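You operate a simulated robot arm through the tools that you are given. There is no shell and no other tool.

Carry out the task below with a simulated robot arm. There is one attempt and no reset: what you move stays moved.

Task
Put the brake on, then tighten the belt till the pointer stands in the green.
Fine: at the white box on the column; shut its grey cover and lock its grey lever again.

The check looks at the end state, three seconds after you hand in, the way a careful person would. Anything else that was tipped, shoved, dropped, spilled or broken makes it a failure. Lids that push on must go on centred and level and be pressed home; caps that screw on are set level and turned clockwise until they are tight.

Robot
A 7-joint arm with a two-finger parallel gripper, fixed in place. Base frame: the origin is at the foot of the arm, x ahead of it, y to its left, z up. Readings come in mm, rad, newtons and seconds.
Its first joint turns from -2.304 to 2.304 rad. Payload 3.91 kg.
Tool frame: the origin (TCP) lies between the finger pads and is the grasp point; the fingertips stand 30 mm ahead of it; z points along the fingers, y is the line along which they close. The gripper opens to 110 mm. The fingers are 20 mm wide and 10 mm thick; the gripper's body (48 by 112 mm) begins 55 mm behind the TCP.
Orientation is that of the tool frame in the base frame, as a unit quaternion [x, y, z, w]. With the fingers straight down and closing along the base's y, the tool's x points along the base's -x, its y along +y and its z along -z.

Tools
- The arm moves only by the tool step_arm. Its arguments are lists of equal length, an entry for each row: "xyz": the shift along the tool's x, y, z in m, a list of three; "turn": the turn, a rotation vector about the tool's x, y, z in rad, a list of three; "fingers": the opening, from 0 (shut) to 1 (fully open). In form: {"xyz": [[dx, dy, dz], ...], "turn": [[ax, ay, az], ...], "fingers": [fingers, ...]}. A call has 1 to 20 rows; each row shifts and turns the commanded pose from where the row before left it, along the tool's axes as they then stand. A row lasts 0.2 s, in which the tool goes at most 50 mm and 0.15 rad; a call with a longer step from one row to the next is refused whole, and so is a gripper value outside its range. A pose out of reach is approached as far as the arm can. The call stops where the force on the tool passes 80 N (or 10 N more than at its start, if that is more) or the arm is blocked; 0.2 s more then pass. Each finger travels about 108 mm/s and halts on what it meets, pressing with about 23 N; the grip force reading is that of the motor and also rises with nothing between the fingers. The clock runs only during rows and for 0.2 s after the last one: add rows that do not move to give the fingers time. The reply holds the time, the measured pose of the TCP, the force on the tool along the base axes, the opening and the grip force, in the units named above and with some noise, with the torque about the TCP (base axes, N m) and any sound that the robot's microphone picked up.
- Cameras (640 x 400 px; columns grow to the right, rows downward): "scene" is fixed at [410.2, -504.3, 1825.7]; the picture's right is [1.00, -0.06, 0.00], its down [-0.03, -0.46, -0.89] and it looks along [0.05, 0.88, -0.46] (base axes); focal length 312 px, centre (320, 200). "wrist" rides on the gripper at [72, 17, -103] in the tool frame; the picture's right is [-0.23, 0.97, 0.00], its down [-0.76, -0.18, -0.62] and it looks along [-0.61, -0.14, 0.78] (tool axes); focal length 222 px, centre (320, 200). There is no depth. A picture from a camera that has moved, and an enlarged one, comes with that camera's place and axes in the base frame and with its lens. The place of the scene camera against the robot may be out by one fixed shift of up to 18 mm in any direction.
- get_image(camera): a new picture of that camera. No time passes.
- inspect(camera, box): a new picture of the part [left, top, right, bottom] of that camera's present view, enlarged. No time passes.
- sign_off(): hands the job in; it is judged then, once.

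Places have to be worked out from the pictures, the camera data and where the tool is seen. Open the gripper and draw the arm clear of the work before you hand the job in, unless the task says otherwise.

The tools are called after "Emit:" as name(argument=value, ...) on one line, values as JSON. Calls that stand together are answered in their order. step_arm: Moves the arm, as the interface text tells. Its arguments: {"type":"object","properties":{"xyz":{"type":"array","items":{"type":"array","items":{"type":"number"}}},"turn":{"type":"array","items":{"type":"array","items":{"type":"number"}}},"fingers":{"type":"array","items":{"type":"number"}}},"required":["xyz","turn","fingers"]} The other tools are called the same way: get_image (camera) takes a picture; inspect (camera, box) takes an enlarged picture of a part of a camera's view; sign_off () hands the job in.

At the start:

```text
time: 0.0
eef_pos: [40.3, 446.6, 1427.7]
tool_rot: [0.0, 1.0, 0.0, 0.0]
force: [0.3, 0.3, -1.3]
moment: [-0.01, 0.03, 0.02]
opening: 110.1
gripper_force: 0.1
```

scene: 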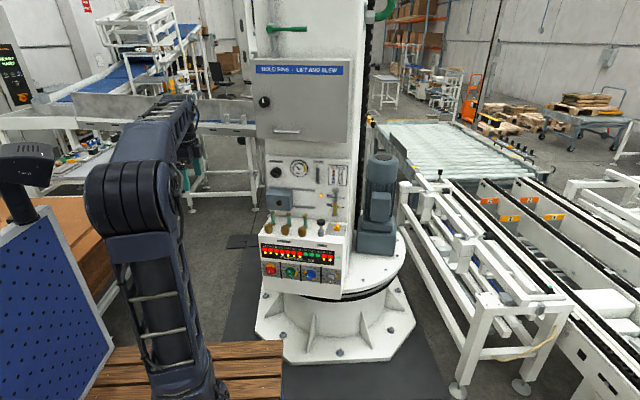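
wrist: 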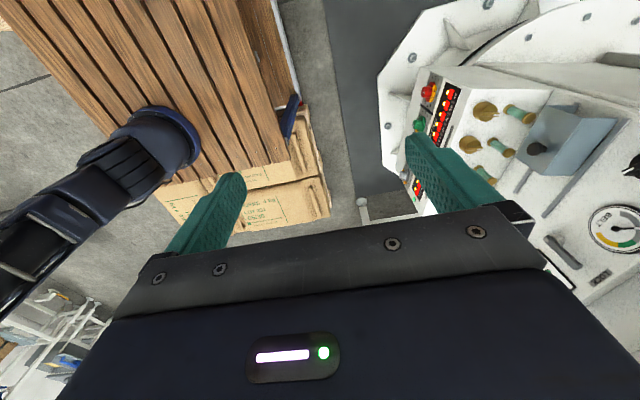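

I begin by looking closely at the machine column, to find the brake, belt tensioner, gauge, grey cover and lever.

Emit:
inspect(camera="scene", box=[250, 140, 370, 215])

Emit:
inspect(camera="scene", box=[250, 200, 370, 300])

Emit:
inspect(camera="scene", box=[240, 0, 400, 150])

Emit:
inspect(camera="wrist", box=[380, 60, 640, 320])

```text
5.33 times, centred on (310, 178) of scene
camera zoom: at [410.2, -504.3, 1825.7], right [1.0, -0.06, 0.0], down [-0.03, -0.46, -0.89], along [0.05, 0.88, -0.46], focal length 1662 px, centre (373, 320)
```

zoom: 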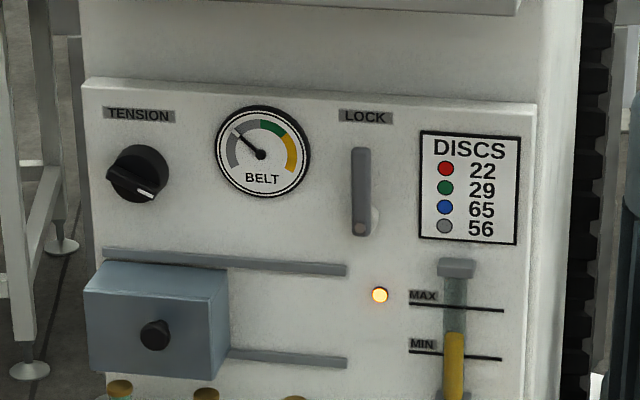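

```text
4.00 times, centred on (310, 250) of scene
camera zoom: at [410.2, -504.3, 1825.7], right [1.0, -0.06, 0.0], down [-0.03, -0.46, -0.89], along [0.05, 0.88, -0.46], focal length 1246 px, centre (360, 0)
```

zoom: 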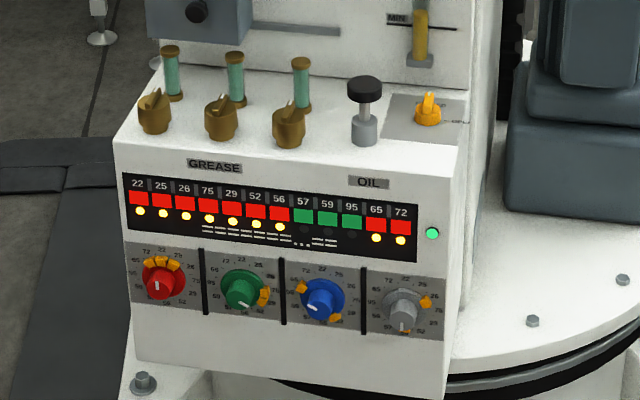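

```text
2.67 times, centred on (320, 75) of scene
camera zoom: at [410.2, -504.3, 1825.7], right [1.0, -0.06, 0.0], down [-0.03, -0.46, -0.89], along [0.05, 0.88, -0.46], focal length 831 px, centre (320, 533)
```

zoom: 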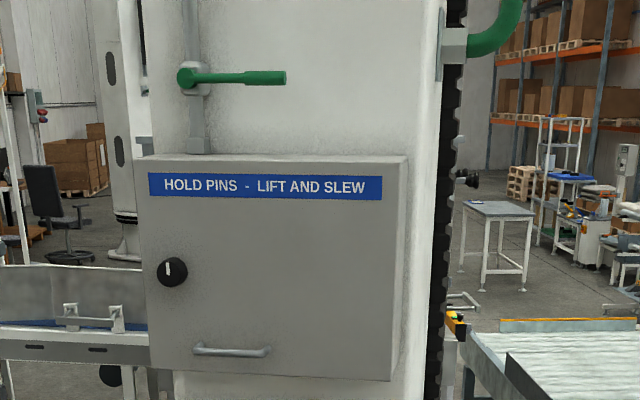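

```text
1.54 times, centred on (510, 190) of wrist
camera zoom: at [-31.2, 464.0, 1531.0], right [0.23, 0.97, 0.0], down [0.76, -0.18, 0.62], along [0.61, -0.14, -0.78], focal length 342 px, centre (28, 215)
```

zoom: 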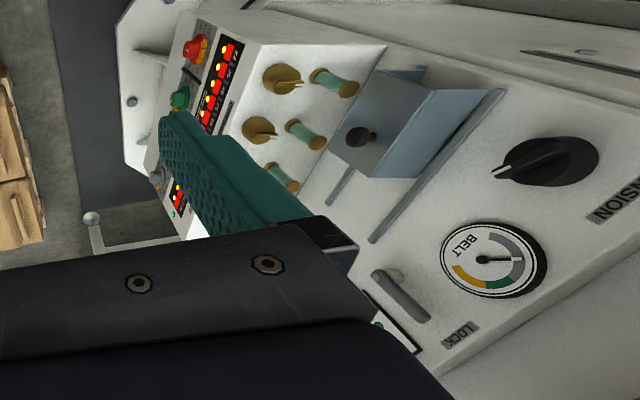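

The panel with TENSION, BELT gauge, LOCK lever and a sliding grey cover is at roughly (390, 930, 1250), facing -y. I turn the tool towards +y and shift towards +x while staying well short of the column.

Emit:
step_arm(xyz=[[-0.02, 0, 0], [-0.02, 0, 0], [-0.02, 0, 0], [-0.02, 0, 0], [-0.02, 0, 0], [-0.02, 0, 0]], turn=[[-0.15, 0, 0], [-0.15, 0, 0], [-0.15, 0, 0], [-0.15, 0, 0], [-0.15, 0, 0], [-0.15, 0, 0]], fingers=[0.5, 0.5, 0.5, 0.5, 0.5, 0.5])

Emit:
get_image(camera="scene")

Emit:
get_image(camera="wrist")

```text
time: 1.4
eef_pos: [162.5, 446.8, 1426.9]
tool_rot: [0.0, 0.9, 0.435, 0.001]
force: [-0.3, 0.4, 0.6]
moment: [0.01, -0.02, 0.0]
opening: 55.0
gripper_force: 0.1
```

```text
taken
```

scene: 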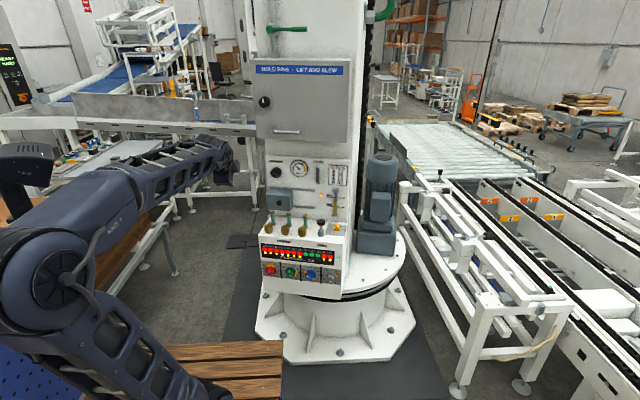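

```text
taken
camera wrist: at [90.4, 377.1, 1504.7], right [0.23, 0.6, 0.76], down [0.76, -0.6, 0.25], along [0.61, 0.53, -0.6], focal length 222 px, centre (320, 200)
```

wrist: 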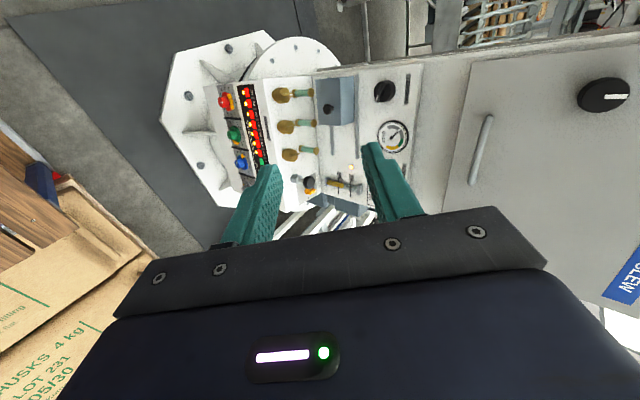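

The arm moves freely and the panel comes into view. I finish the pitch so that the tool points along +y, then roll it so the wrist camera sits above the fingers.

Emit:
step_arm(xyz=[[-0.02, 0, 0], [-0.02, 0, 0], [-0.02, 0, 0], [-0.02, 0, 0], [-0.02, 0, 0], [0, 0, 0.01], [0, 0, 0.01], [0, 0, 0.01], [0, 0, 0.01], [0, 0, 0.01], [0, 0, 0.01], [0, 0, 0.01], [0, 0, 0.01], [0, 0, 0.01], [0, 0, 0.01], [0, 0, 0.0]], turn=[[-0.15, 0, 0], [-0.15, 0, 0], [-0.15, 0, 0], [-0.15, 0, 0], [-0.0708, 0, 0], [0, 0, 0.15], [0, 0, 0.15], [0, 0, 0.15], [0, 0, 0.15], [0, 0, 0.15], [0, 0, 0.15], [0, 0, 0.15], [0, 0, 0.15], [0, 0, 0.15], [0, 0, 0.15], [0, 0, 0.0708]], fingers=[0.5, 0.5, 0.5, 0.5, 0.5, 0.5, 0.5, 0.5, 0.5, 0.5, 0.5, 0.5, 0.5, 0.5, 0.5, 0.5])

Emit:
get_image(camera="scene")

Emit:
get_image(camera="wrist")

```text
time: 4.8
eef_pos: [238.4, 523.5, 1435.3]
tool_rot: [0.502, 0.499, 0.501, -0.497]
force: [-0.2, 0.4, 0.8]
moment: [0.04, 0.0, -0.02]
opening: 55.2
gripper_force: 0.1
out of reach, approached as far as the arm can: row 15, 16
```

```text
taken
```

scene: 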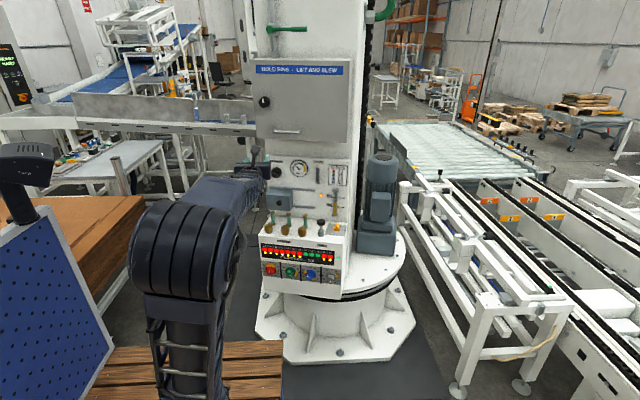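

```text
taken
camera wrist: at [255.5, 420.0, 1508.3], right [0.97, -0.01, -0.23], down [-0.18, -0.62, -0.76], along [-0.14, 0.78, -0.61], focal length 222 px, centre (320, 200)
```

wrist: 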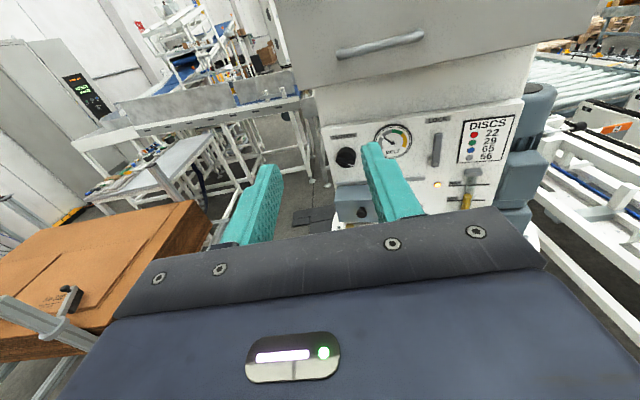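

The tool now points along +y, but it is at the reach limit at this height. I move down and to the right, towards the panel's height, for a better view.

Emit:
step_arm(xyz=[[-0.03, 0.0, 0], [-0.03, 0.0, 0], [-0.03, 0.02, 0], [-0.03, 0.02, 0], [-0.0, 0.02, 0], [-0.0, 0.02, 0], [0, 0.02, 0]], turn=[[0, 0, 0], [0, 0, 0], [0, 0, 0], [0, 0, 0], [0, 0, 0], [0, 0, 0], [0, 0, 0]], fingers=[0.2, 0.2, 0.2, 0.2, 0.2, 0.2, 0.2])

Emit:
get_image(camera="wrist")

Emit:
get_image(camera="scene")

```text
time: 6.4
eef_pos: [281.9, 451.4, 1354.8]
tool_rot: [0.501, 0.501, 0.501, -0.497]
force: [-0.1, -0.4, -1.6]
moment: [0.0, 0.02, -0.03]
opening: 21.9
gripper_force: 0.0
out of reach, approached as far as the arm can: row 1, 2, 3, 4, 5, 6, 7
```

```text
taken
camera wrist: at [299.2, 349.1, 1427.9], right [0.97, -0.01, -0.22], down [-0.18, -0.62, -0.76], along [-0.13, 0.78, -0.61], focal length 222 px, centre (320, 200)
```

wrist: 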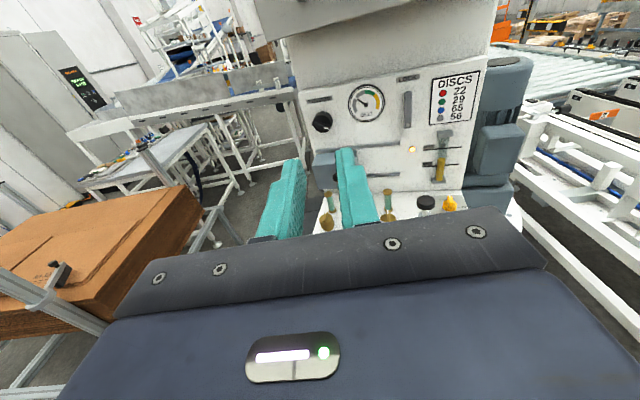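

```text
taken
```

scene: 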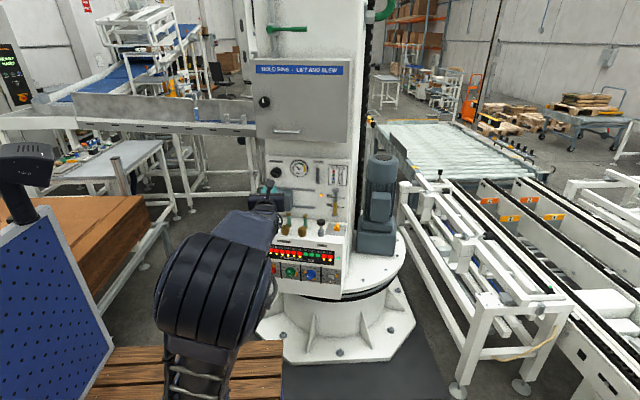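

The arm was held back at this roll, probably by a wrist joint limit. I roll part way back and see whether it becomes free.

Emit:
step_arm(xyz=[[0, 0, 0], [0, 0, 0], [0, 0, 0], [0, 0, 0], [0, 0, 0], [0, 0, 0]], turn=[[0, 0, -0.15], [0, 0, -0.15], [0, 0, -0.15], [0, 0, -0.15], [0, 0, -0.15], [0, 0, -0.15]], fingers=[0.2, 0.2, 0.2, 0.2, 0.2, 0.2])

Emit:
get_image(camera="wrist")

```text
time: 7.8
eef_pos: [283.7, 450.7, 1355.2]
tool_rot: [0.232, 0.668, 0.668, -0.232]
force: [0.3, 0.3, -0.5]
moment: [0.01, 0.01, 0.03]
opening: 22.2
gripper_force: 0.1
```

```text
taken
camera wrist: at [237.7, 348.6, 1413.4], right [0.78, 0.0, 0.62], down [0.49, -0.62, -0.61], along [0.39, 0.78, -0.49], focal length 222 px, centre (320, 200)
```

wrist: 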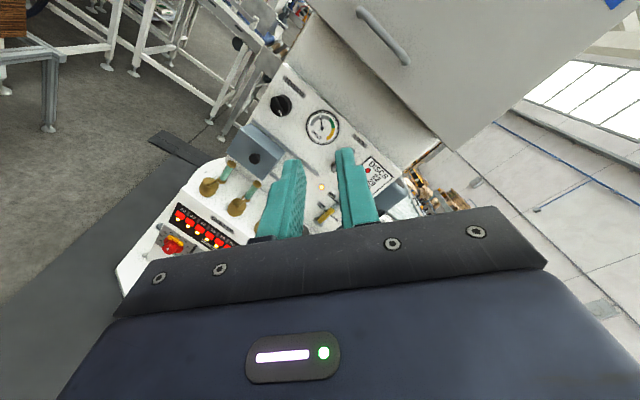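

With the smaller roll the arm is no longer at a limit. I move closer to the panel to inspect it.

Emit:
step_arm(xyz=[[-0.013, 0, 0.025], [-0.013, 0, 0.025], [-0.013, 0, 0.025], [-0.013, 0, 0.025], [-0.013, 0, 0.025], [-0.013, 0, 0.025]], turn=[[0, 0, 0], [0, 0, 0], [0, 0, 0], [0, 0, 0], [0, 0, 0], [0, 0, 0]], fingers=[0.2, 0.2, 0.2, 0.2, 0.2, 0.2])

Emit:
get_image(camera="wrist")

Emit:
get_image(camera="scene")

```text
time: 9.2
eef_pos: [344.1, 602.0, 1304.6]
tool_rot: [0.232, 0.668, 0.668, -0.232]
force: [0.0, -0.3, -0.1]
moment: [0.0, -0.01, -0.07]
opening: 22.0
gripper_force: 0.0
```

```text
taken
camera wrist: at [299.3, 498.9, 1364.0], right [0.78, 0.0, 0.62], down [0.49, -0.62, -0.61], along [0.39, 0.78, -0.49], focal length 222 px, centre (320, 200)
```

wrist: 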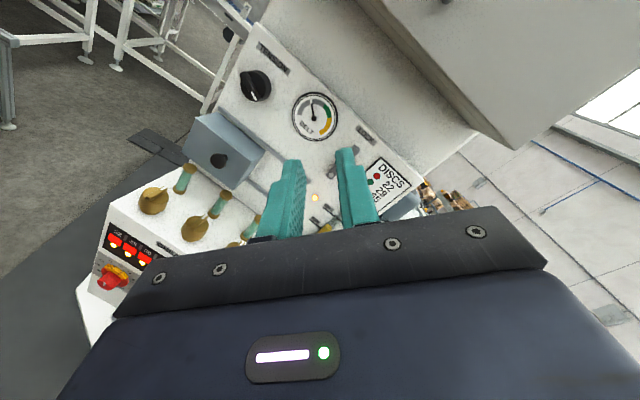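

```text
taken
```

scene: 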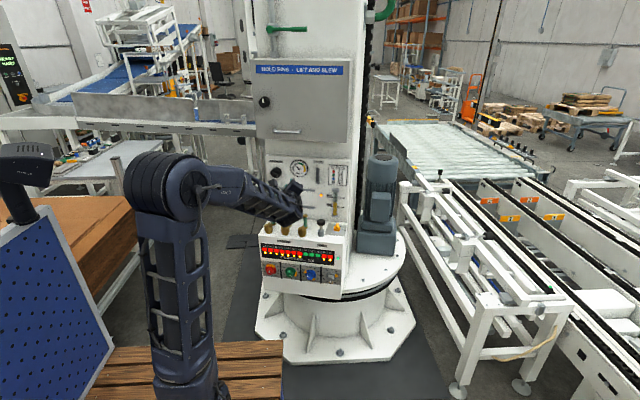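

The arm is free here. I inspect the panel details: cover, lever, knob and gauge.

Emit:
inspect(camera="wrist", box=[180, 20, 440, 260])

Emit:
inspect(camera="scene", box=[260, 150, 360, 240])

```text
1.67 times, centred on (310, 140) of wrist
camera zoom: at [299.3, 498.9, 1364.0], right [0.78, 0.0, 0.62], down [0.49, -0.62, -0.61], along [0.39, 0.78, -0.49], focal length 370 px, centre (337, 300)
```

zoom: 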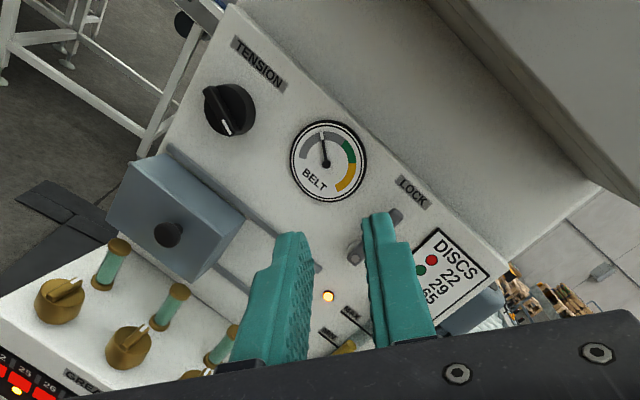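

```text
4.44 times, centred on (310, 195) of scene
camera zoom: at [410.2, -504.3, 1825.7], right [1.0, -0.06, 0.0], down [-0.03, -0.46, -0.89], along [0.05, 0.88, -0.46], focal length 1385 px, centre (364, 222)
```

zoom: 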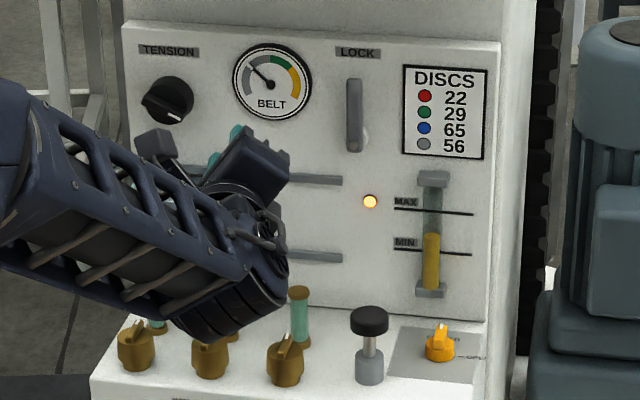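

I look at the console's small controls for any brake label.

Emit:
inspect(camera="scene", box=[325, 205, 355, 245])

Emit:
inspect(camera="scene", box=[350, 150, 410, 260])

Emit:
inspect(camera="scene", box=[255, 15, 315, 60])

```text
10.00 times, centred on (340, 225) of scene
camera zoom: at [410.2, -504.3, 1825.7], right [1.0, -0.06, 0.0], down [-0.03, -0.46, -0.89], along [0.05, 0.88, -0.46], focal length 3116 px, centre (120, -50)
```

zoom: 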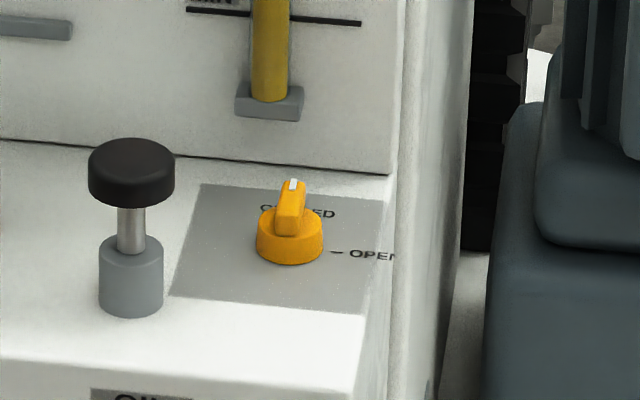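

```text
3.64 times, centred on (380, 205) of scene
camera zoom: at [410.2, -504.3, 1825.7], right [1.0, -0.06, 0.0], down [-0.03, -0.46, -0.89], along [0.05, 0.88, -0.46], focal length 1133 px, centre (102, 182)
```

zoom: 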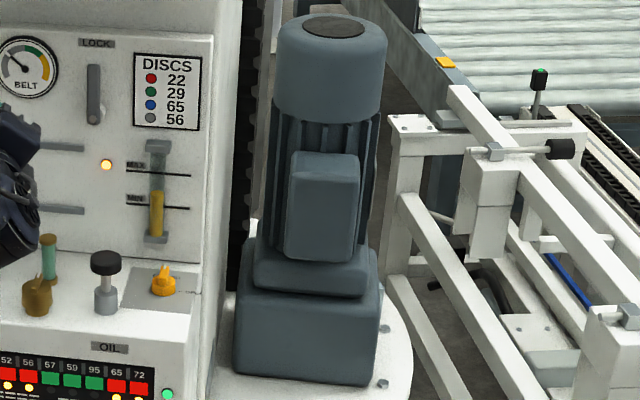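

```text
8.89 times, centred on (285, 38) of scene
camera zoom: at [410.2, -504.3, 1825.7], right [1.0, -0.06, 0.0], down [-0.03, -0.46, -0.89], along [0.05, 0.88, -0.46], focal length 2770 px, centre (631, 1644)
```

zoom: 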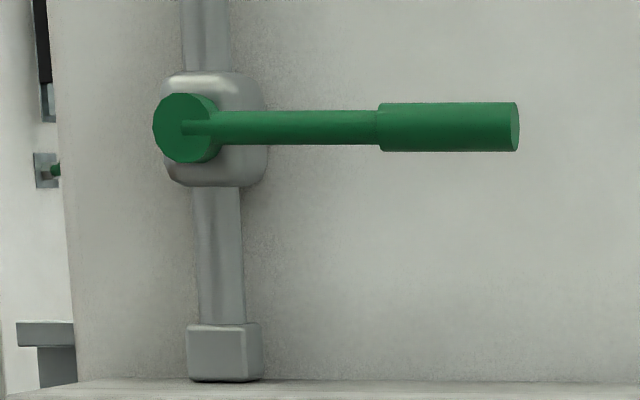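

The panel seems turned roughly 0.2 rad about the vertical (right edge nearer the camera). I yaw the tool to face it squarely and move closer for better views.

Emit:
step_arm(xyz=[[0, 0, 0.02], [0, 0, 0.02], [-0.005, -0.005, 0.02], [-0.005, -0.005, 0.02], [0, 0, 0.02]], turn=[[-0.0622, -0.0783, 0], [-0.0622, -0.0783, 0], [0, 0, 0], [0, 0, 0], [0, 0, 0]], fingers=[0.0, 0.0, 0.0, 0.0, 0.0])

Emit:
get_image(camera="wrist")

Emit:
get_image(camera="scene")

```text
time: 10.4
eef_pos: [360.4, 699.5, 1293.4]
tool_rot: [0.298, 0.642, 0.687, -0.165]
force: [-0.1, 0.1, 0.0]
moment: [-0.04, 0.01, -0.06]
opening: 0.0
gripper_force: 23.3
```

```text
taken
camera wrist: at [294.3, 608.7, 1352.1], right [0.77, -0.16, 0.62], down [0.35, -0.71, -0.61], along [0.54, 0.69, -0.49], focal length 222 px, centre (320, 200)
```

wrist: 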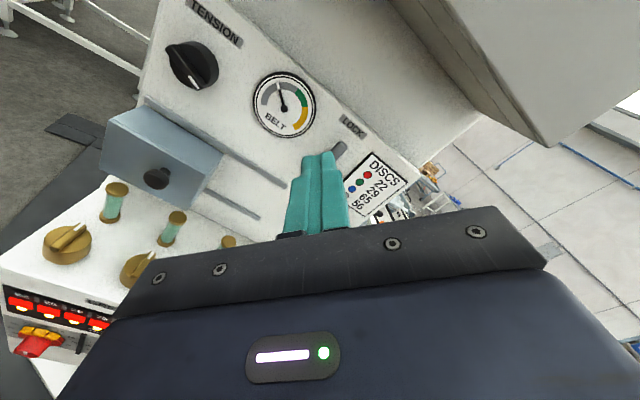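

```text
taken
```

scene: 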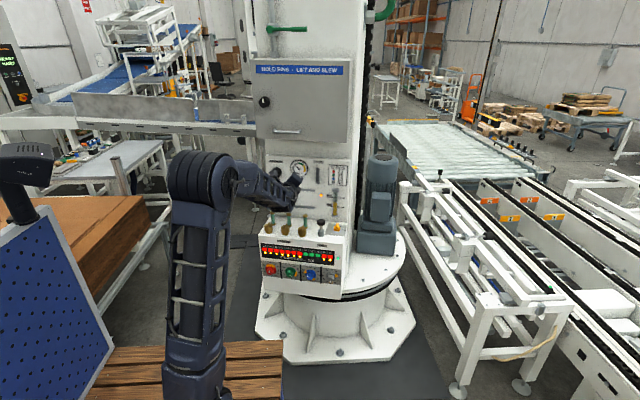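

I zoom on the panel from this new spot to triangulate the features.

Emit:
inspect(camera="wrist", box=[90, 0, 450, 225])

Emit:
inspect(camera="wrist", box=[270, 60, 450, 240])

```text
1.78 times, centred on (270, 112) of wrist
camera zoom: at [294.3, 608.7, 1352.1], right [0.77, -0.16, 0.62], down [0.35, -0.71, -0.61], along [0.54, 0.69, -0.49], focal length 395 px, centre (409, 356)
```

zoom: 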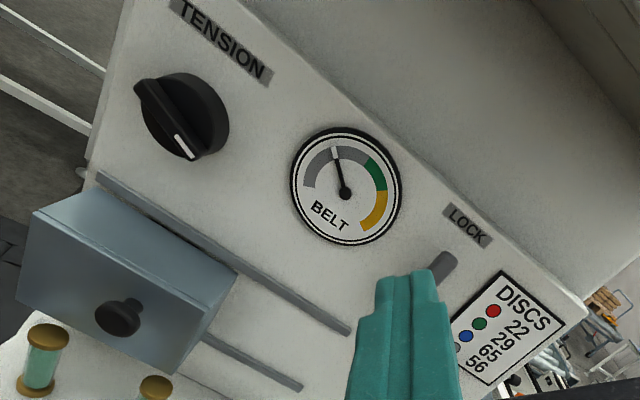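

```text
2.22 times, centred on (360, 150) of wrist
camera zoom: at [294.3, 608.7, 1352.1], right [0.77, -0.16, 0.62], down [0.35, -0.71, -0.61], along [0.54, 0.69, -0.49], focal length 494 px, centre (231, 311)
```

zoom: 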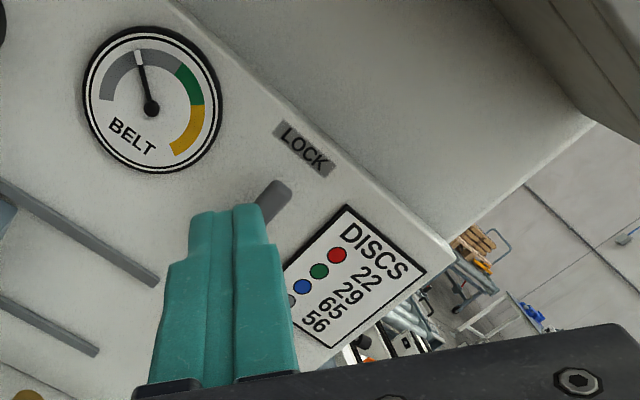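

Working out the geometry: the panel's plane passes near the gauge (377, 919, 1248), turned about 0.22 rad, with rails at z≈1135 and 1036, the cover knob near (272, 862, 1090) and the lever near (466, 885, 1180–1260). I roll the tool to bring the camera more upright and lower it a bit to view the lever and cover.

Emit:
step_arm(xyz=[[-0.01, -0.012, 0], [-0.01, -0.012, 0], [-0.01, -0.012, 0], [-0.01, -0.012, 0]], turn=[[0, 0, 0.15], [0, 0, 0.15], [0, 0, 0.15], [0, 0, 0.05]], fingers=[0.0, 0.0, 0.0, 0.0])

Emit:
get_image(camera="wrist")

Emit:
get_image(camera="scene")

```text
time: 11.4
eef_pos: [346.6, 704.7, 1234.0]
tool_rot: [0.447, 0.547, 0.625, -0.33]
force: [-1.2, -0.2, -0.1]
moment: [0.0, 0.0, -0.02]
opening: 0.1
gripper_force: 22.8
```

```text
taken
camera wrist: at [314.9, 605.5, 1306.7], right [0.97, -0.2, 0.17], down [0.01, -0.64, -0.77], along [0.26, 0.75, -0.61], focal length 222 px, centre (320, 200)
```

wrist: 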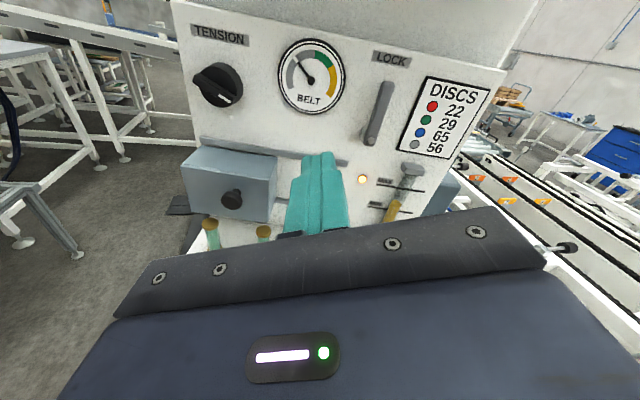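

```text
taken
```

scene: 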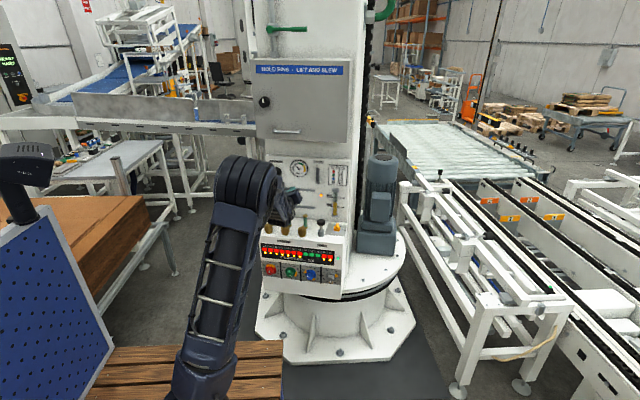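

Now I have a good view with the camera on top. I zoom on the lever, gauge and cover.

Emit:
inspect(camera="wrist", box=[270, 20, 510, 170])

Emit:
inspect(camera="wrist", box=[160, 10, 400, 250])

```text
2.67 times, centred on (390, 95) of wrist
camera zoom: at [314.9, 605.5, 1306.7], right [0.97, -0.2, 0.17], down [0.01, -0.64, -0.77], along [0.26, 0.75, -0.61], focal length 592 px, centre (133, 480)
```

zoom: 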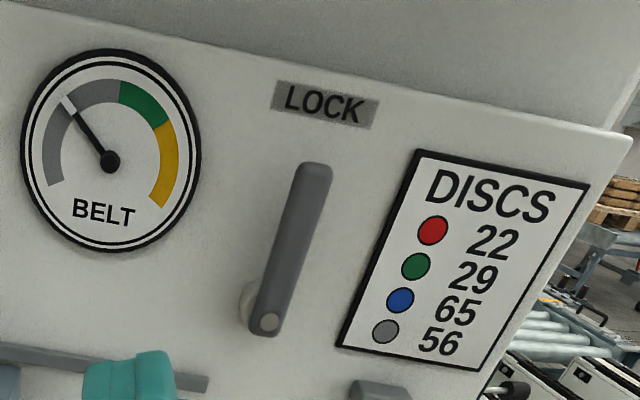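

```text
1.67 times, centred on (280, 130) of wrist
camera zoom: at [314.9, 605.5, 1306.7], right [0.97, -0.2, 0.17], down [0.01, -0.64, -0.77], along [0.26, 0.75, -0.61], focal length 370 px, centre (387, 317)
```

zoom: 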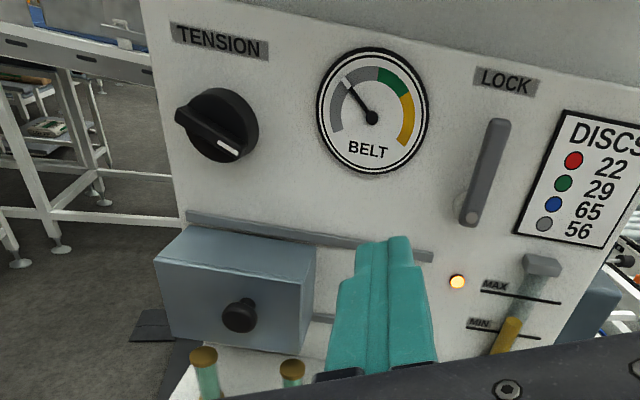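

The lever pivots at its lower end (about (464, 873, 1192)) and its top is at z≈1266. I bring the closed fingertips to a stand-off left of the lever, between gauge and lever.

Emit:
step_arm(xyz=[[0, 0, 0], [-0.001, 0.0105, 0.025], [-0.001, 0.0105, 0.025], [-0.001, 0.0105, 0.025], [-0.001, 0.0105, 0.025], [-0.001, 0.0105, 0.025]], turn=[[-0.0203, -0.0086, 0], [0, 0, 0], [0, 0, 0], [0, 0, 0], [0, 0, 0], [0, 0, 0]], fingers=[0.0, 0.0, 0.0, 0.0, 0.0, 0.0])

Emit:
get_image(camera="wrist")

Emit:
get_image(camera="scene")

```text
time: 12.8
eef_pos: [422.7, 814.0, 1249.7]
tool_rot: [0.453, 0.543, 0.629, -0.323]
force: [-1.2, -0.1, 0.1]
moment: [-0.03, -0.01, 0.01]
opening: 0.1
gripper_force: 23.1
```

```text
taken
camera wrist: at [389.0, 716.4, 1322.8], right [0.96, -0.22, 0.17], down [-0.01, -0.64, -0.77], along [0.28, 0.74, -0.61], focal length 222 px, centre (320, 200)
```

wrist: 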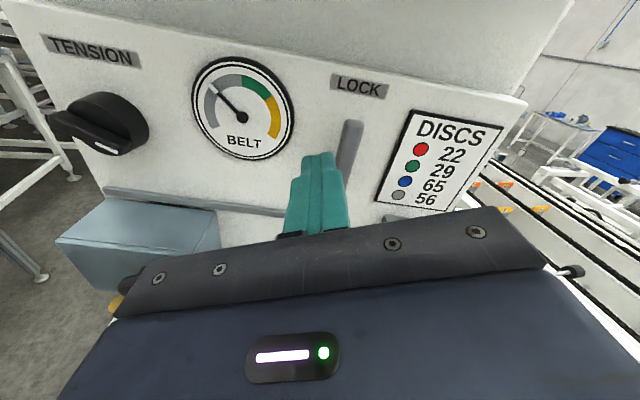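

```text
taken
```

scene: 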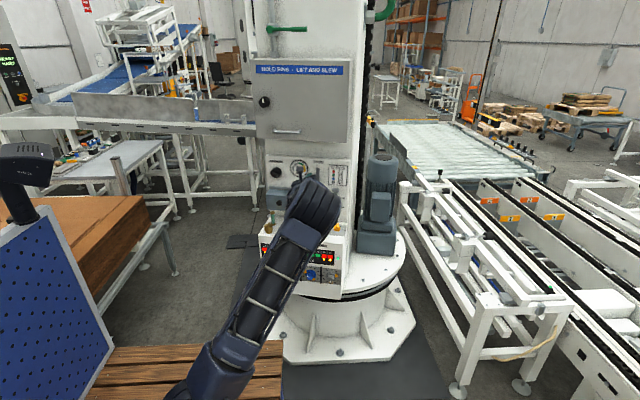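

The tip is left of the lever as planned. I move forward about 50 mm so the tips are beside the lever bar, watching the force.

Emit:
step_arm(xyz=[[0, 0, 0.012], [0, 0, 0.012], [0, 0, 0.012], [0, 0, 0.008], [0, 0, 0.006]], turn=[[0, 0, 0], [0, 0, 0], [0, 0, 0], [0, 0, 0], [0, 0, 0]], fingers=[0.0, 0.0, 0.0, 0.0, 0.0])

Emit:
inspect(camera="wrist", box=[150, 20, 510, 245])

```text
time: 14.0
eef_pos: [434.7, 861.9, 1250.1]
tool_rot: [0.454, 0.542, 0.629, -0.323]
force: [-0.6, -0.1, 0.3]
moment: [-0.02, -0.03, 0.01]
opening: 0.1
gripper_force: 23.0
```

```text
1.78 times, centred on (330, 132) of wrist
camera zoom: at [400.2, 764.5, 1322.6], right [0.96, -0.22, 0.17], down [-0.01, -0.64, -0.77], along [0.28, 0.74, -0.61], focal length 395 px, centre (302, 320)
```

zoom: 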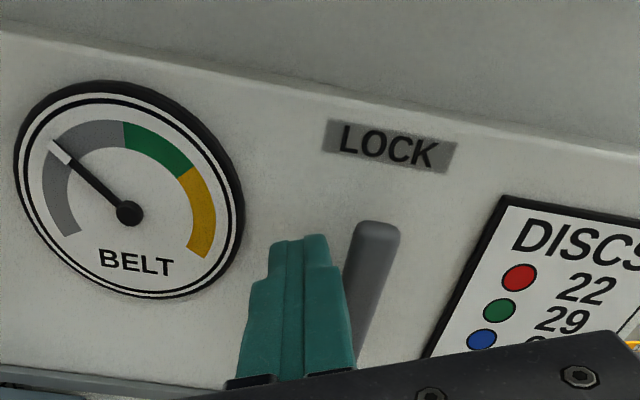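

The tips sit beside the lever. I push it gently to the right in small steps.

Emit:
step_arm(xyz=[[-0.0016, 0.0037, 0], [-0.0016, 0.0037, 0], [-0.0016, 0.0037, 0], [-0.0016, 0.0037, 0], [-0.0016, 0.0037, 0]], turn=[[0, 0, 0], [0, 0, 0], [0, 0, 0], [0, 0, 0], [0, 0, 0]], fingers=[0.0, 0.0, 0.0, 0.0, 0.0])

Emit:
inspect(camera="wrist", box=[150, 20, 510, 245])

```text
time: 15.2
eef_pos: [455.3, 858.9, 1246.7]
tool_rot: [0.454, 0.543, 0.629, -0.322]
force: [-0.6, -0.3, -0.4]
moment: [0.01, -0.03, -0.01]
opening: 0.0
gripper_force: 23.1
```

```text
1.78 times, centred on (330, 132) of wrist
camera zoom: at [420.9, 760.8, 1321.0], right [0.96, -0.22, 0.17], down [-0.01, -0.64, -0.77], along [0.28, 0.74, -0.61], focal length 395 px, centre (302, 320)
```

zoom: 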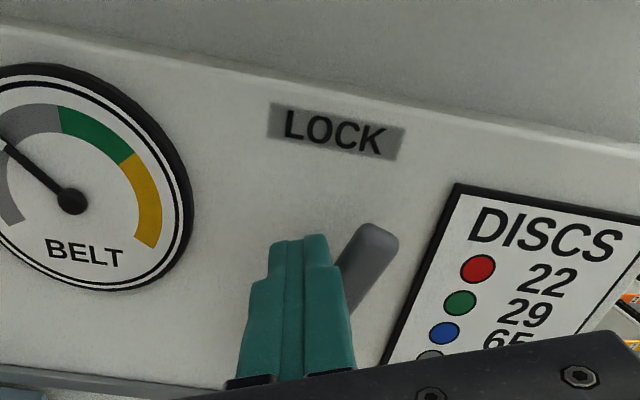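

The lever turns clockwise with almost no force. I follow its arc towards the right/down.

Emit:
step_arm(xyz=[[-0.0032, 0.0058, 0], [-0.0032, 0.0058, 0], [-0.0044, 0.0055, 0], [-0.0044, 0.0055, 0], [-0.0056, 0.0042, 0], [-0.0056, 0.0042, 0]], turn=[[0, 0, 0], [0, 0, 0], [0, 0, 0], [0, 0, 0], [0, 0, 0], [0, 0, 0]], fingers=[0.0, 0.0, 0.0, 0.0, 0.0, 0.0])

Emit:
inspect(camera="wrist", box=[150, 20, 510, 245])

Emit:
inspect(camera="scene", box=[260, 150, 360, 240])

```text
time: 16.6
eef_pos: [492.5, 849.7, 1235.9]
tool_rot: [0.452, 0.544, 0.629, -0.323]
force: [0.0, 0.5, -0.7]
moment: [-0.01, -0.02, 0.0]
opening: 0.2
gripper_force: 22.8
```

```text
1.78 times, centred on (330, 132) of wrist
camera zoom: at [457.8, 751.8, 1309.9], right [0.96, -0.22, 0.17], down [-0.01, -0.64, -0.77], along [0.28, 0.74, -0.61], focal length 395 px, centre (302, 320)
```

zoom: 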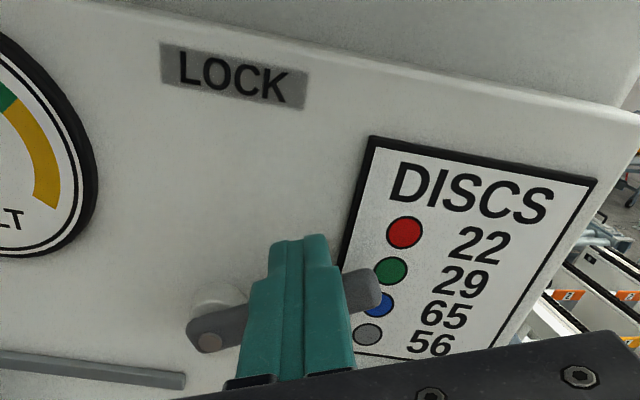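

```text
4.44 times, centred on (310, 195) of scene
camera zoom: at [410.2, -504.3, 1825.7], right [1.0, -0.06, 0.0], down [-0.03, -0.46, -0.89], along [0.05, 0.88, -0.46], focal length 1385 px, centre (364, 222)
```

zoom: 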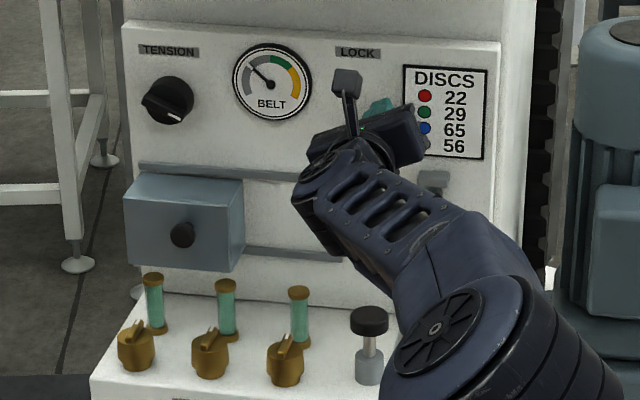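

The lever is at about 60–65° and still moving freely. I continue the arc to horizontal.

Emit:
step_arm(xyz=[[-0.0065, 0.0026, 0], [-0.0065, 0.0026, 0], [-0.007, 0.0008, 0], [-0.007, 0.0008, 0]], turn=[[0, 0, 0], [0, 0, 0], [0, 0, 0], [0, 0, 0]], fingers=[0.0, 0.0, 0.0, 0.0])

Emit:
inspect(camera="wrist", box=[150, 20, 510, 245])

```text
time: 17.5
eef_pos: [496.3, 847.9, 1232.6]
tool_rot: [0.447, 0.541, 0.633, -0.327]
force: [-10.8, -1.4, 16.3]
moment: [0.43, -0.09, 0.15]
opening: 0.0
gripper_force: 22.8
stopped in row 4: the force on the tool passed its limit at 90 N (the readings are from after the stop); the commanded pose is now the measured one
```

```text
1.78 times, centred on (330, 132) of wrist
camera zoom: at [462.4, 748.9, 1303.7], right [0.96, -0.21, 0.17], down [0.0, -0.63, -0.78], along [0.27, 0.75, -0.6], focal length 395 px, centre (302, 320)
```

zoom: 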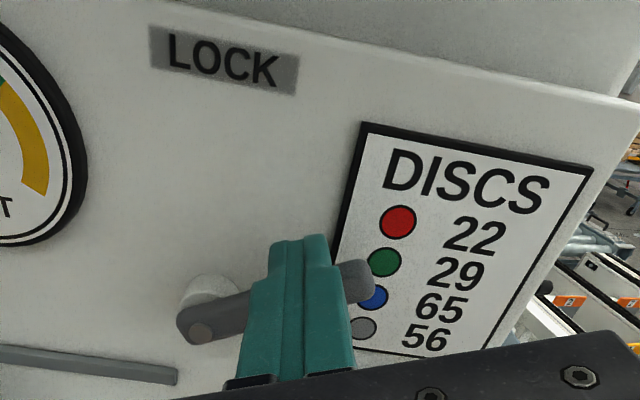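

The lever met its end stop at roughly 65–70° (unlocked, I take it). I back off from it and retreat to look.

Emit:
step_arm(xyz=[[0.01, 0, 0], [0, 0, -0.02], [0, 0, -0.03], [0, 0, -0.03]], turn=[[0, 0, 0], [0, 0, 0], [0, 0, 0], [0, 0, 0]], fingers=[0.0, 0.0, 0.0, 0.0])

Emit:
inspect(camera="wrist", box=[150, 0, 510, 245])

Emit:
inspect(camera="scene", box=[260, 150, 360, 240])

```text
time: 18.5
eef_pos: [476.2, 771.6, 1236.8]
tool_rot: [0.448, 0.542, 0.632, -0.326]
force: [-0.3, 0.9, 0.1]
moment: [0.02, -0.01, -0.01]
opening: 0.1
gripper_force: 23.3
```

```text
1.63 times, centred on (330, 122) of wrist
camera zoom: at [442.8, 672.6, 1308.5], right [0.96, -0.21, 0.17], down [0.0, -0.63, -0.78], along [0.27, 0.75, -0.6], focal length 363 px, centre (304, 326)
```

zoom: 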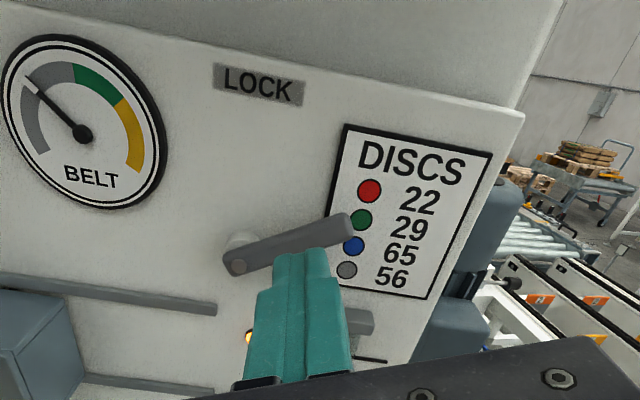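

```text
4.44 times, centred on (310, 195) of scene
camera zoom: at [410.2, -504.3, 1825.7], right [1.0, -0.06, 0.0], down [-0.03, -0.46, -0.89], along [0.05, 0.88, -0.46], focal length 1385 px, centre (364, 222)
```

zoom: 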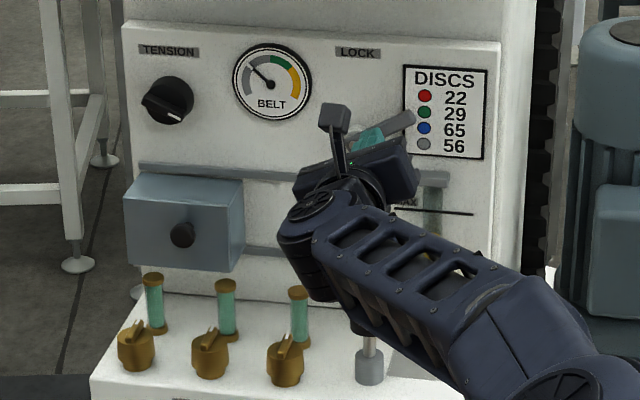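

The lever now rests at about 70° from vertical. Next I go to the cover's black knob at about (272, 876, 1085), first half of the way at a safe stand-off.

Emit:
step_arm(xyz=[[0, 0, -0.03], [-0.0052, -0.0264, 0], [-0.0052, -0.0264, 0], [-0.0052, -0.0264, 0], [-0.0052, -0.0264, 0], [-0.0052, -0.0264, 0], [-0.0052, -0.0264, 0]], turn=[[0, 0, 0], [0, 0, 0], [0, 0, 0], [0, 0, 0], [0, 0, 0], [0, 0, 0], [0, 0, 0]], fingers=[0.0, 0.5, 0.5, 0.5, 0.5, 0.5, 0.5])

Emit:
get_image(camera="wrist")

Emit:
get_image(camera="scene")

```text
time: 20.1
eef_pos: [340.8, 769.8, 1145.7]
tool_rot: [0.449, 0.54, 0.633, -0.325]
force: [0.5, -0.1, 0.0]
moment: [0.02, 0.01, 0.03]
opening: 55.0
gripper_force: 0.0
```

```text
taken
camera wrist: at [306.8, 671.8, 1217.3], right [0.96, -0.21, 0.17], down [0.0, -0.63, -0.78], along [0.27, 0.75, -0.6], focal length 222 px, centre (320, 200)
```

wrist: 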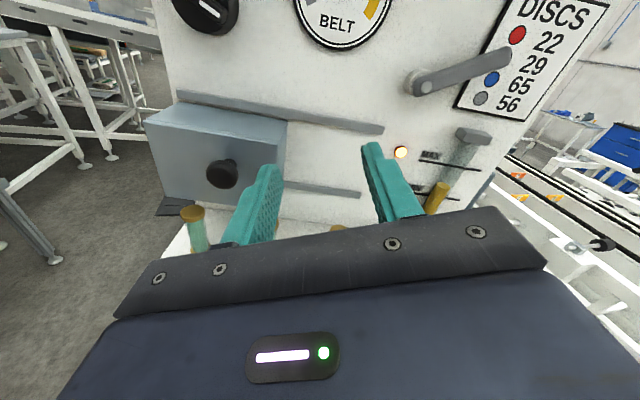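

```text
taken
```

scene: 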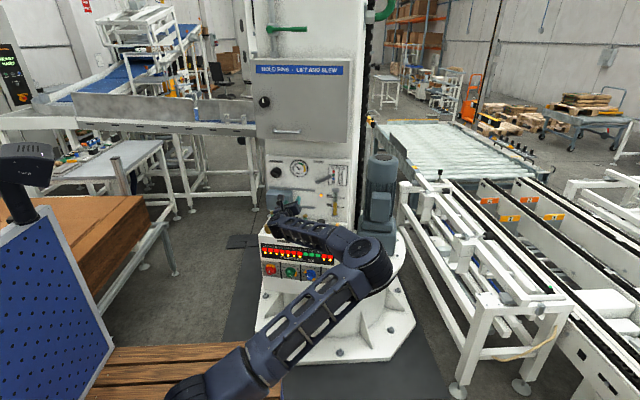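

The forearm stays well in front of the console. The knob triangulates to (272.5, 877, 1085); I go to a stand-off in front of it.

Emit:
step_arm(xyz=[[-0.0042, -0.0213, 0], [-0.0042, -0.0213, 0], [-0.0042, -0.0213, 0.0], [-0.0042, -0.0213, 0.01], [-0.0042, -0.0213, 0.0145]], turn=[[0, 0, 0], [0, 0, 0], [0, 0, 0], [0, 0, 0], [0, 0, 0]], fingers=[0.5, 0.5, 0.5, 0.5, 0.5])

Emit:
get_image(camera="wrist")

Emit:
get_image(camera="scene")

```text
time: 21.3
eef_pos: [261.1, 814.9, 1083.7]
tool_rot: [0.448, 0.542, 0.632, -0.326]
force: [0.2, 0.1, 0.7]
moment: [0.01, 0.01, 0.03]
opening: 55.1
gripper_force: 0.1
```

```text
taken
camera wrist: at [225.6, 715.5, 1156.0], right [0.96, -0.21, 0.17], down [0.0, -0.63, -0.78], along [0.27, 0.75, -0.6], focal length 222 px, centre (320, 200)
```

wrist: 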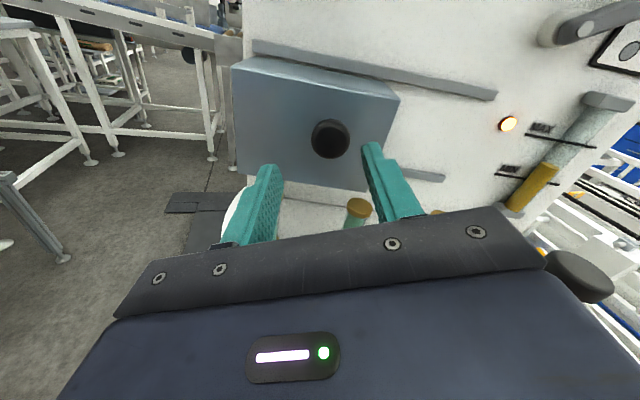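

```text
taken
```

scene: 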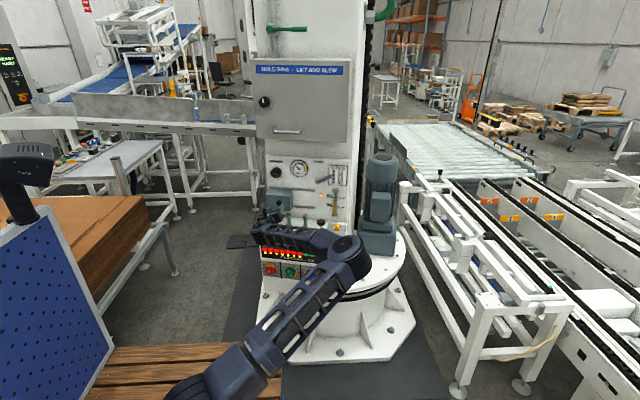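

Intersecting the last two wrist rays gives the knob's face at (275.6, 858.5, 1097), so it sits a bit higher and nearer than assumed. I correct sideways and up, then advance so the fingers straddle it.

Emit:
step_arm(xyz=[[0.005, 0.0047, 0], [0.005, 0.0047, 0], [0, 0, 0.01], [0, 0, 0.01], [0, 0, 0.008]], turn=[[0, 0, 0], [0, 0, 0], [0, 0, 0], [0, 0, 0], [0, 0, 0]], fingers=[0.5, 0.5, 0.5, 0.5, 0.5])

Emit:
get_image(camera="wrist")

```text
time: 22.5
eef_pos: [270.5, 841.9, 1097.8]
tool_rot: [0.448, 0.542, 0.632, -0.326]
force: [-0.4, 0.6, -0.6]
moment: [0.0, 0.02, 0.01]
opening: 55.1
gripper_force: 0.0
```

```text
taken
camera wrist: at [236.1, 742.5, 1169.9], right [0.96, -0.21, 0.17], down [0.0, -0.63, -0.78], along [0.27, 0.75, -0.6], focal length 222 px, centre (320, 200)
```

wrist: 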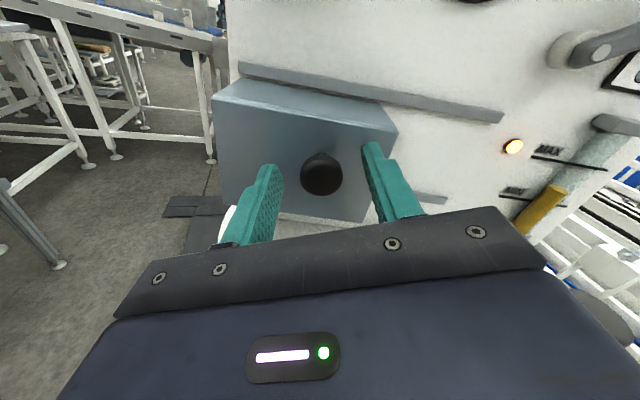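

The knob lies between the fingers. I close on it.

Emit:
step_arm(xyz=[[0, 0, 0], [0, 0, 0], [0, 0, 0]], turn=[[0, 0, 0], [0, 0, 0], [0, 0, 0]], fingers=[0.1, 0.1, 0.1])

Emit:
inspect(camera="wrist", box=[200, 50, 520, 250])

```text
time: 23.3
eef_pos: [270.6, 841.1, 1096.7]
tool_rot: [0.447, 0.542, 0.632, -0.326]
force: [0.8, 2.1, -1.8]
moment: [0.03, -0.06, 0.06]
opening: 26.9
gripper_force: 45.2
```

```text
2.00 times, centred on (360, 150) of wrist
camera zoom: at [236.3, 742.5, 1169.9], right [0.96, -0.21, 0.17], down [0.0, -0.63, -0.78], along [0.27, 0.75, -0.6], focal length 444 px, centre (240, 300)
```

zoom: 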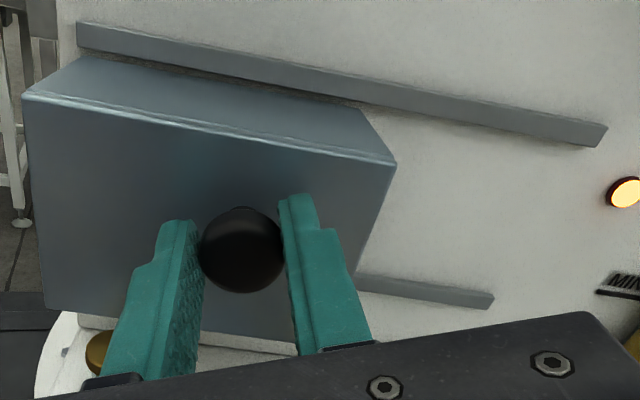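

Gripped (27 mm). I try sliding the cover to the right along its rails, gently at first.

Emit:
step_arm(xyz=[[-0.0016, 0.0037, 0], [-0.0016, 0.0037, 0], [-0.0016, 0.0037, 0], [-0.0016, 0.0037, 0]], turn=[[0, 0, 0], [0, 0, 0], [0, 0, 0], [0, 0, 0]], fingers=[0.1, 0.1, 0.1, 0.1])

Emit:
inspect(camera="wrist", box=[200, 50, 520, 250])

```text
time: 24.3
eef_pos: [285.4, 836.7, 1098.0]
tool_rot: [0.449, 0.541, 0.633, -0.325]
force: [-1.5, -4.5, -1.4]
moment: [0.2, -0.18, 0.09]
opening: 27.1
gripper_force: 44.7
```

```text
2.00 times, centred on (360, 150) of wrist
camera zoom: at [252.1, 738.7, 1169.9], right [0.96, -0.21, 0.17], down [0.0, -0.63, -0.78], along [0.27, 0.75, -0.6], focal length 444 px, centre (240, 300)
```

zoom: 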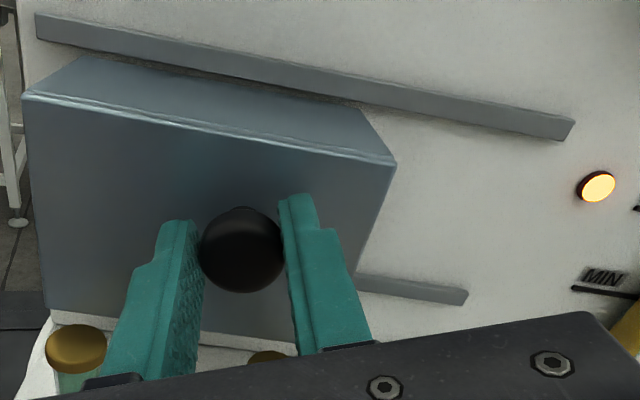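

The cover slides with the knob. I continue to the right in small steps until its end stop.

Emit:
step_arm(xyz=[[-0.0024, 0.0055, 0], [-0.0024, 0.0055, 0], [-0.0024, 0.0055, 0], [-0.0024, 0.0055, 0], [-0.0024, 0.0055, 0], [-0.0024, 0.0055, 0], [-0.0024, 0.0055, 0], [-0.0024, 0.0055, 0], [-0.0024, 0.0055, 0], [-0.0024, 0.0055, 0]], turn=[[0, 0, 0], [0, 0, 0], [0, 0, 0], [0, 0, 0], [0, 0, 0], [0, 0, 0], [0, 0, 0], [0, 0, 0], [0, 0, 0], [0, 0, 0]], fingers=[0.1, 0.1, 0.1, 0.1, 0.1, 0.1, 0.1, 0.1, 0.1, 0.1])

Emit:
get_image(camera="wrist")

Emit:
get_image(camera="scene")

```text
time: 26.5
eef_pos: [344.7, 824.8, 1097.4]
tool_rot: [0.448, 0.542, 0.631, -0.327]
force: [-8.7, -35.7, -11.7]
moment: [-0.48, 0.1, -0.07]
opening: 26.7
gripper_force: 45.1
```

```text
taken
camera wrist: at [310.1, 725.1, 1170.0], right [0.96, -0.21, 0.17], down [0.0, -0.63, -0.78], along [0.27, 0.75, -0.6], focal length 222 px, centre (320, 200)
```

wrist: 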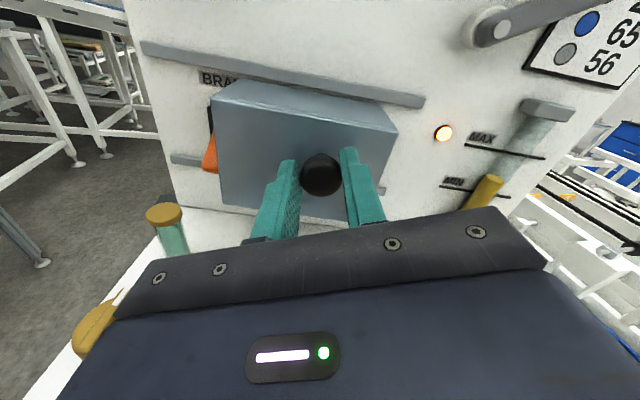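

```text
taken
```

scene: 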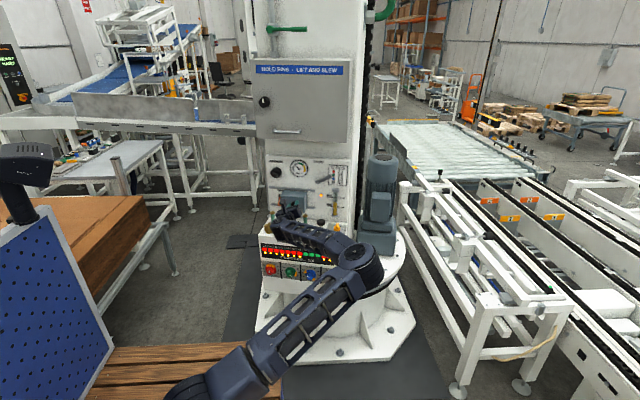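

The "BRAKE" label and an orange part are appearing behind the cover. The force of -36 N in y shows I press into the panel, so I ease back a few mm and then continue with a slightly steeper direction.

Emit:
step_arm(xyz=[[0, 0, -0.002], [-0.001, 0, -0.001]], turn=[[0, 0, 0], [0, 0, 0]], fingers=[0.1, 0.1])

```text
time: 27.1
eef_pos: [346.2, 822.6, 1098.3]
tool_rot: [0.449, 0.54, 0.633, -0.326]
force: [9.6, 37.2, 1.0]
moment: [0.09, -0.01, 0.05]
opening: 27.3
gripper_force: 45.1
```

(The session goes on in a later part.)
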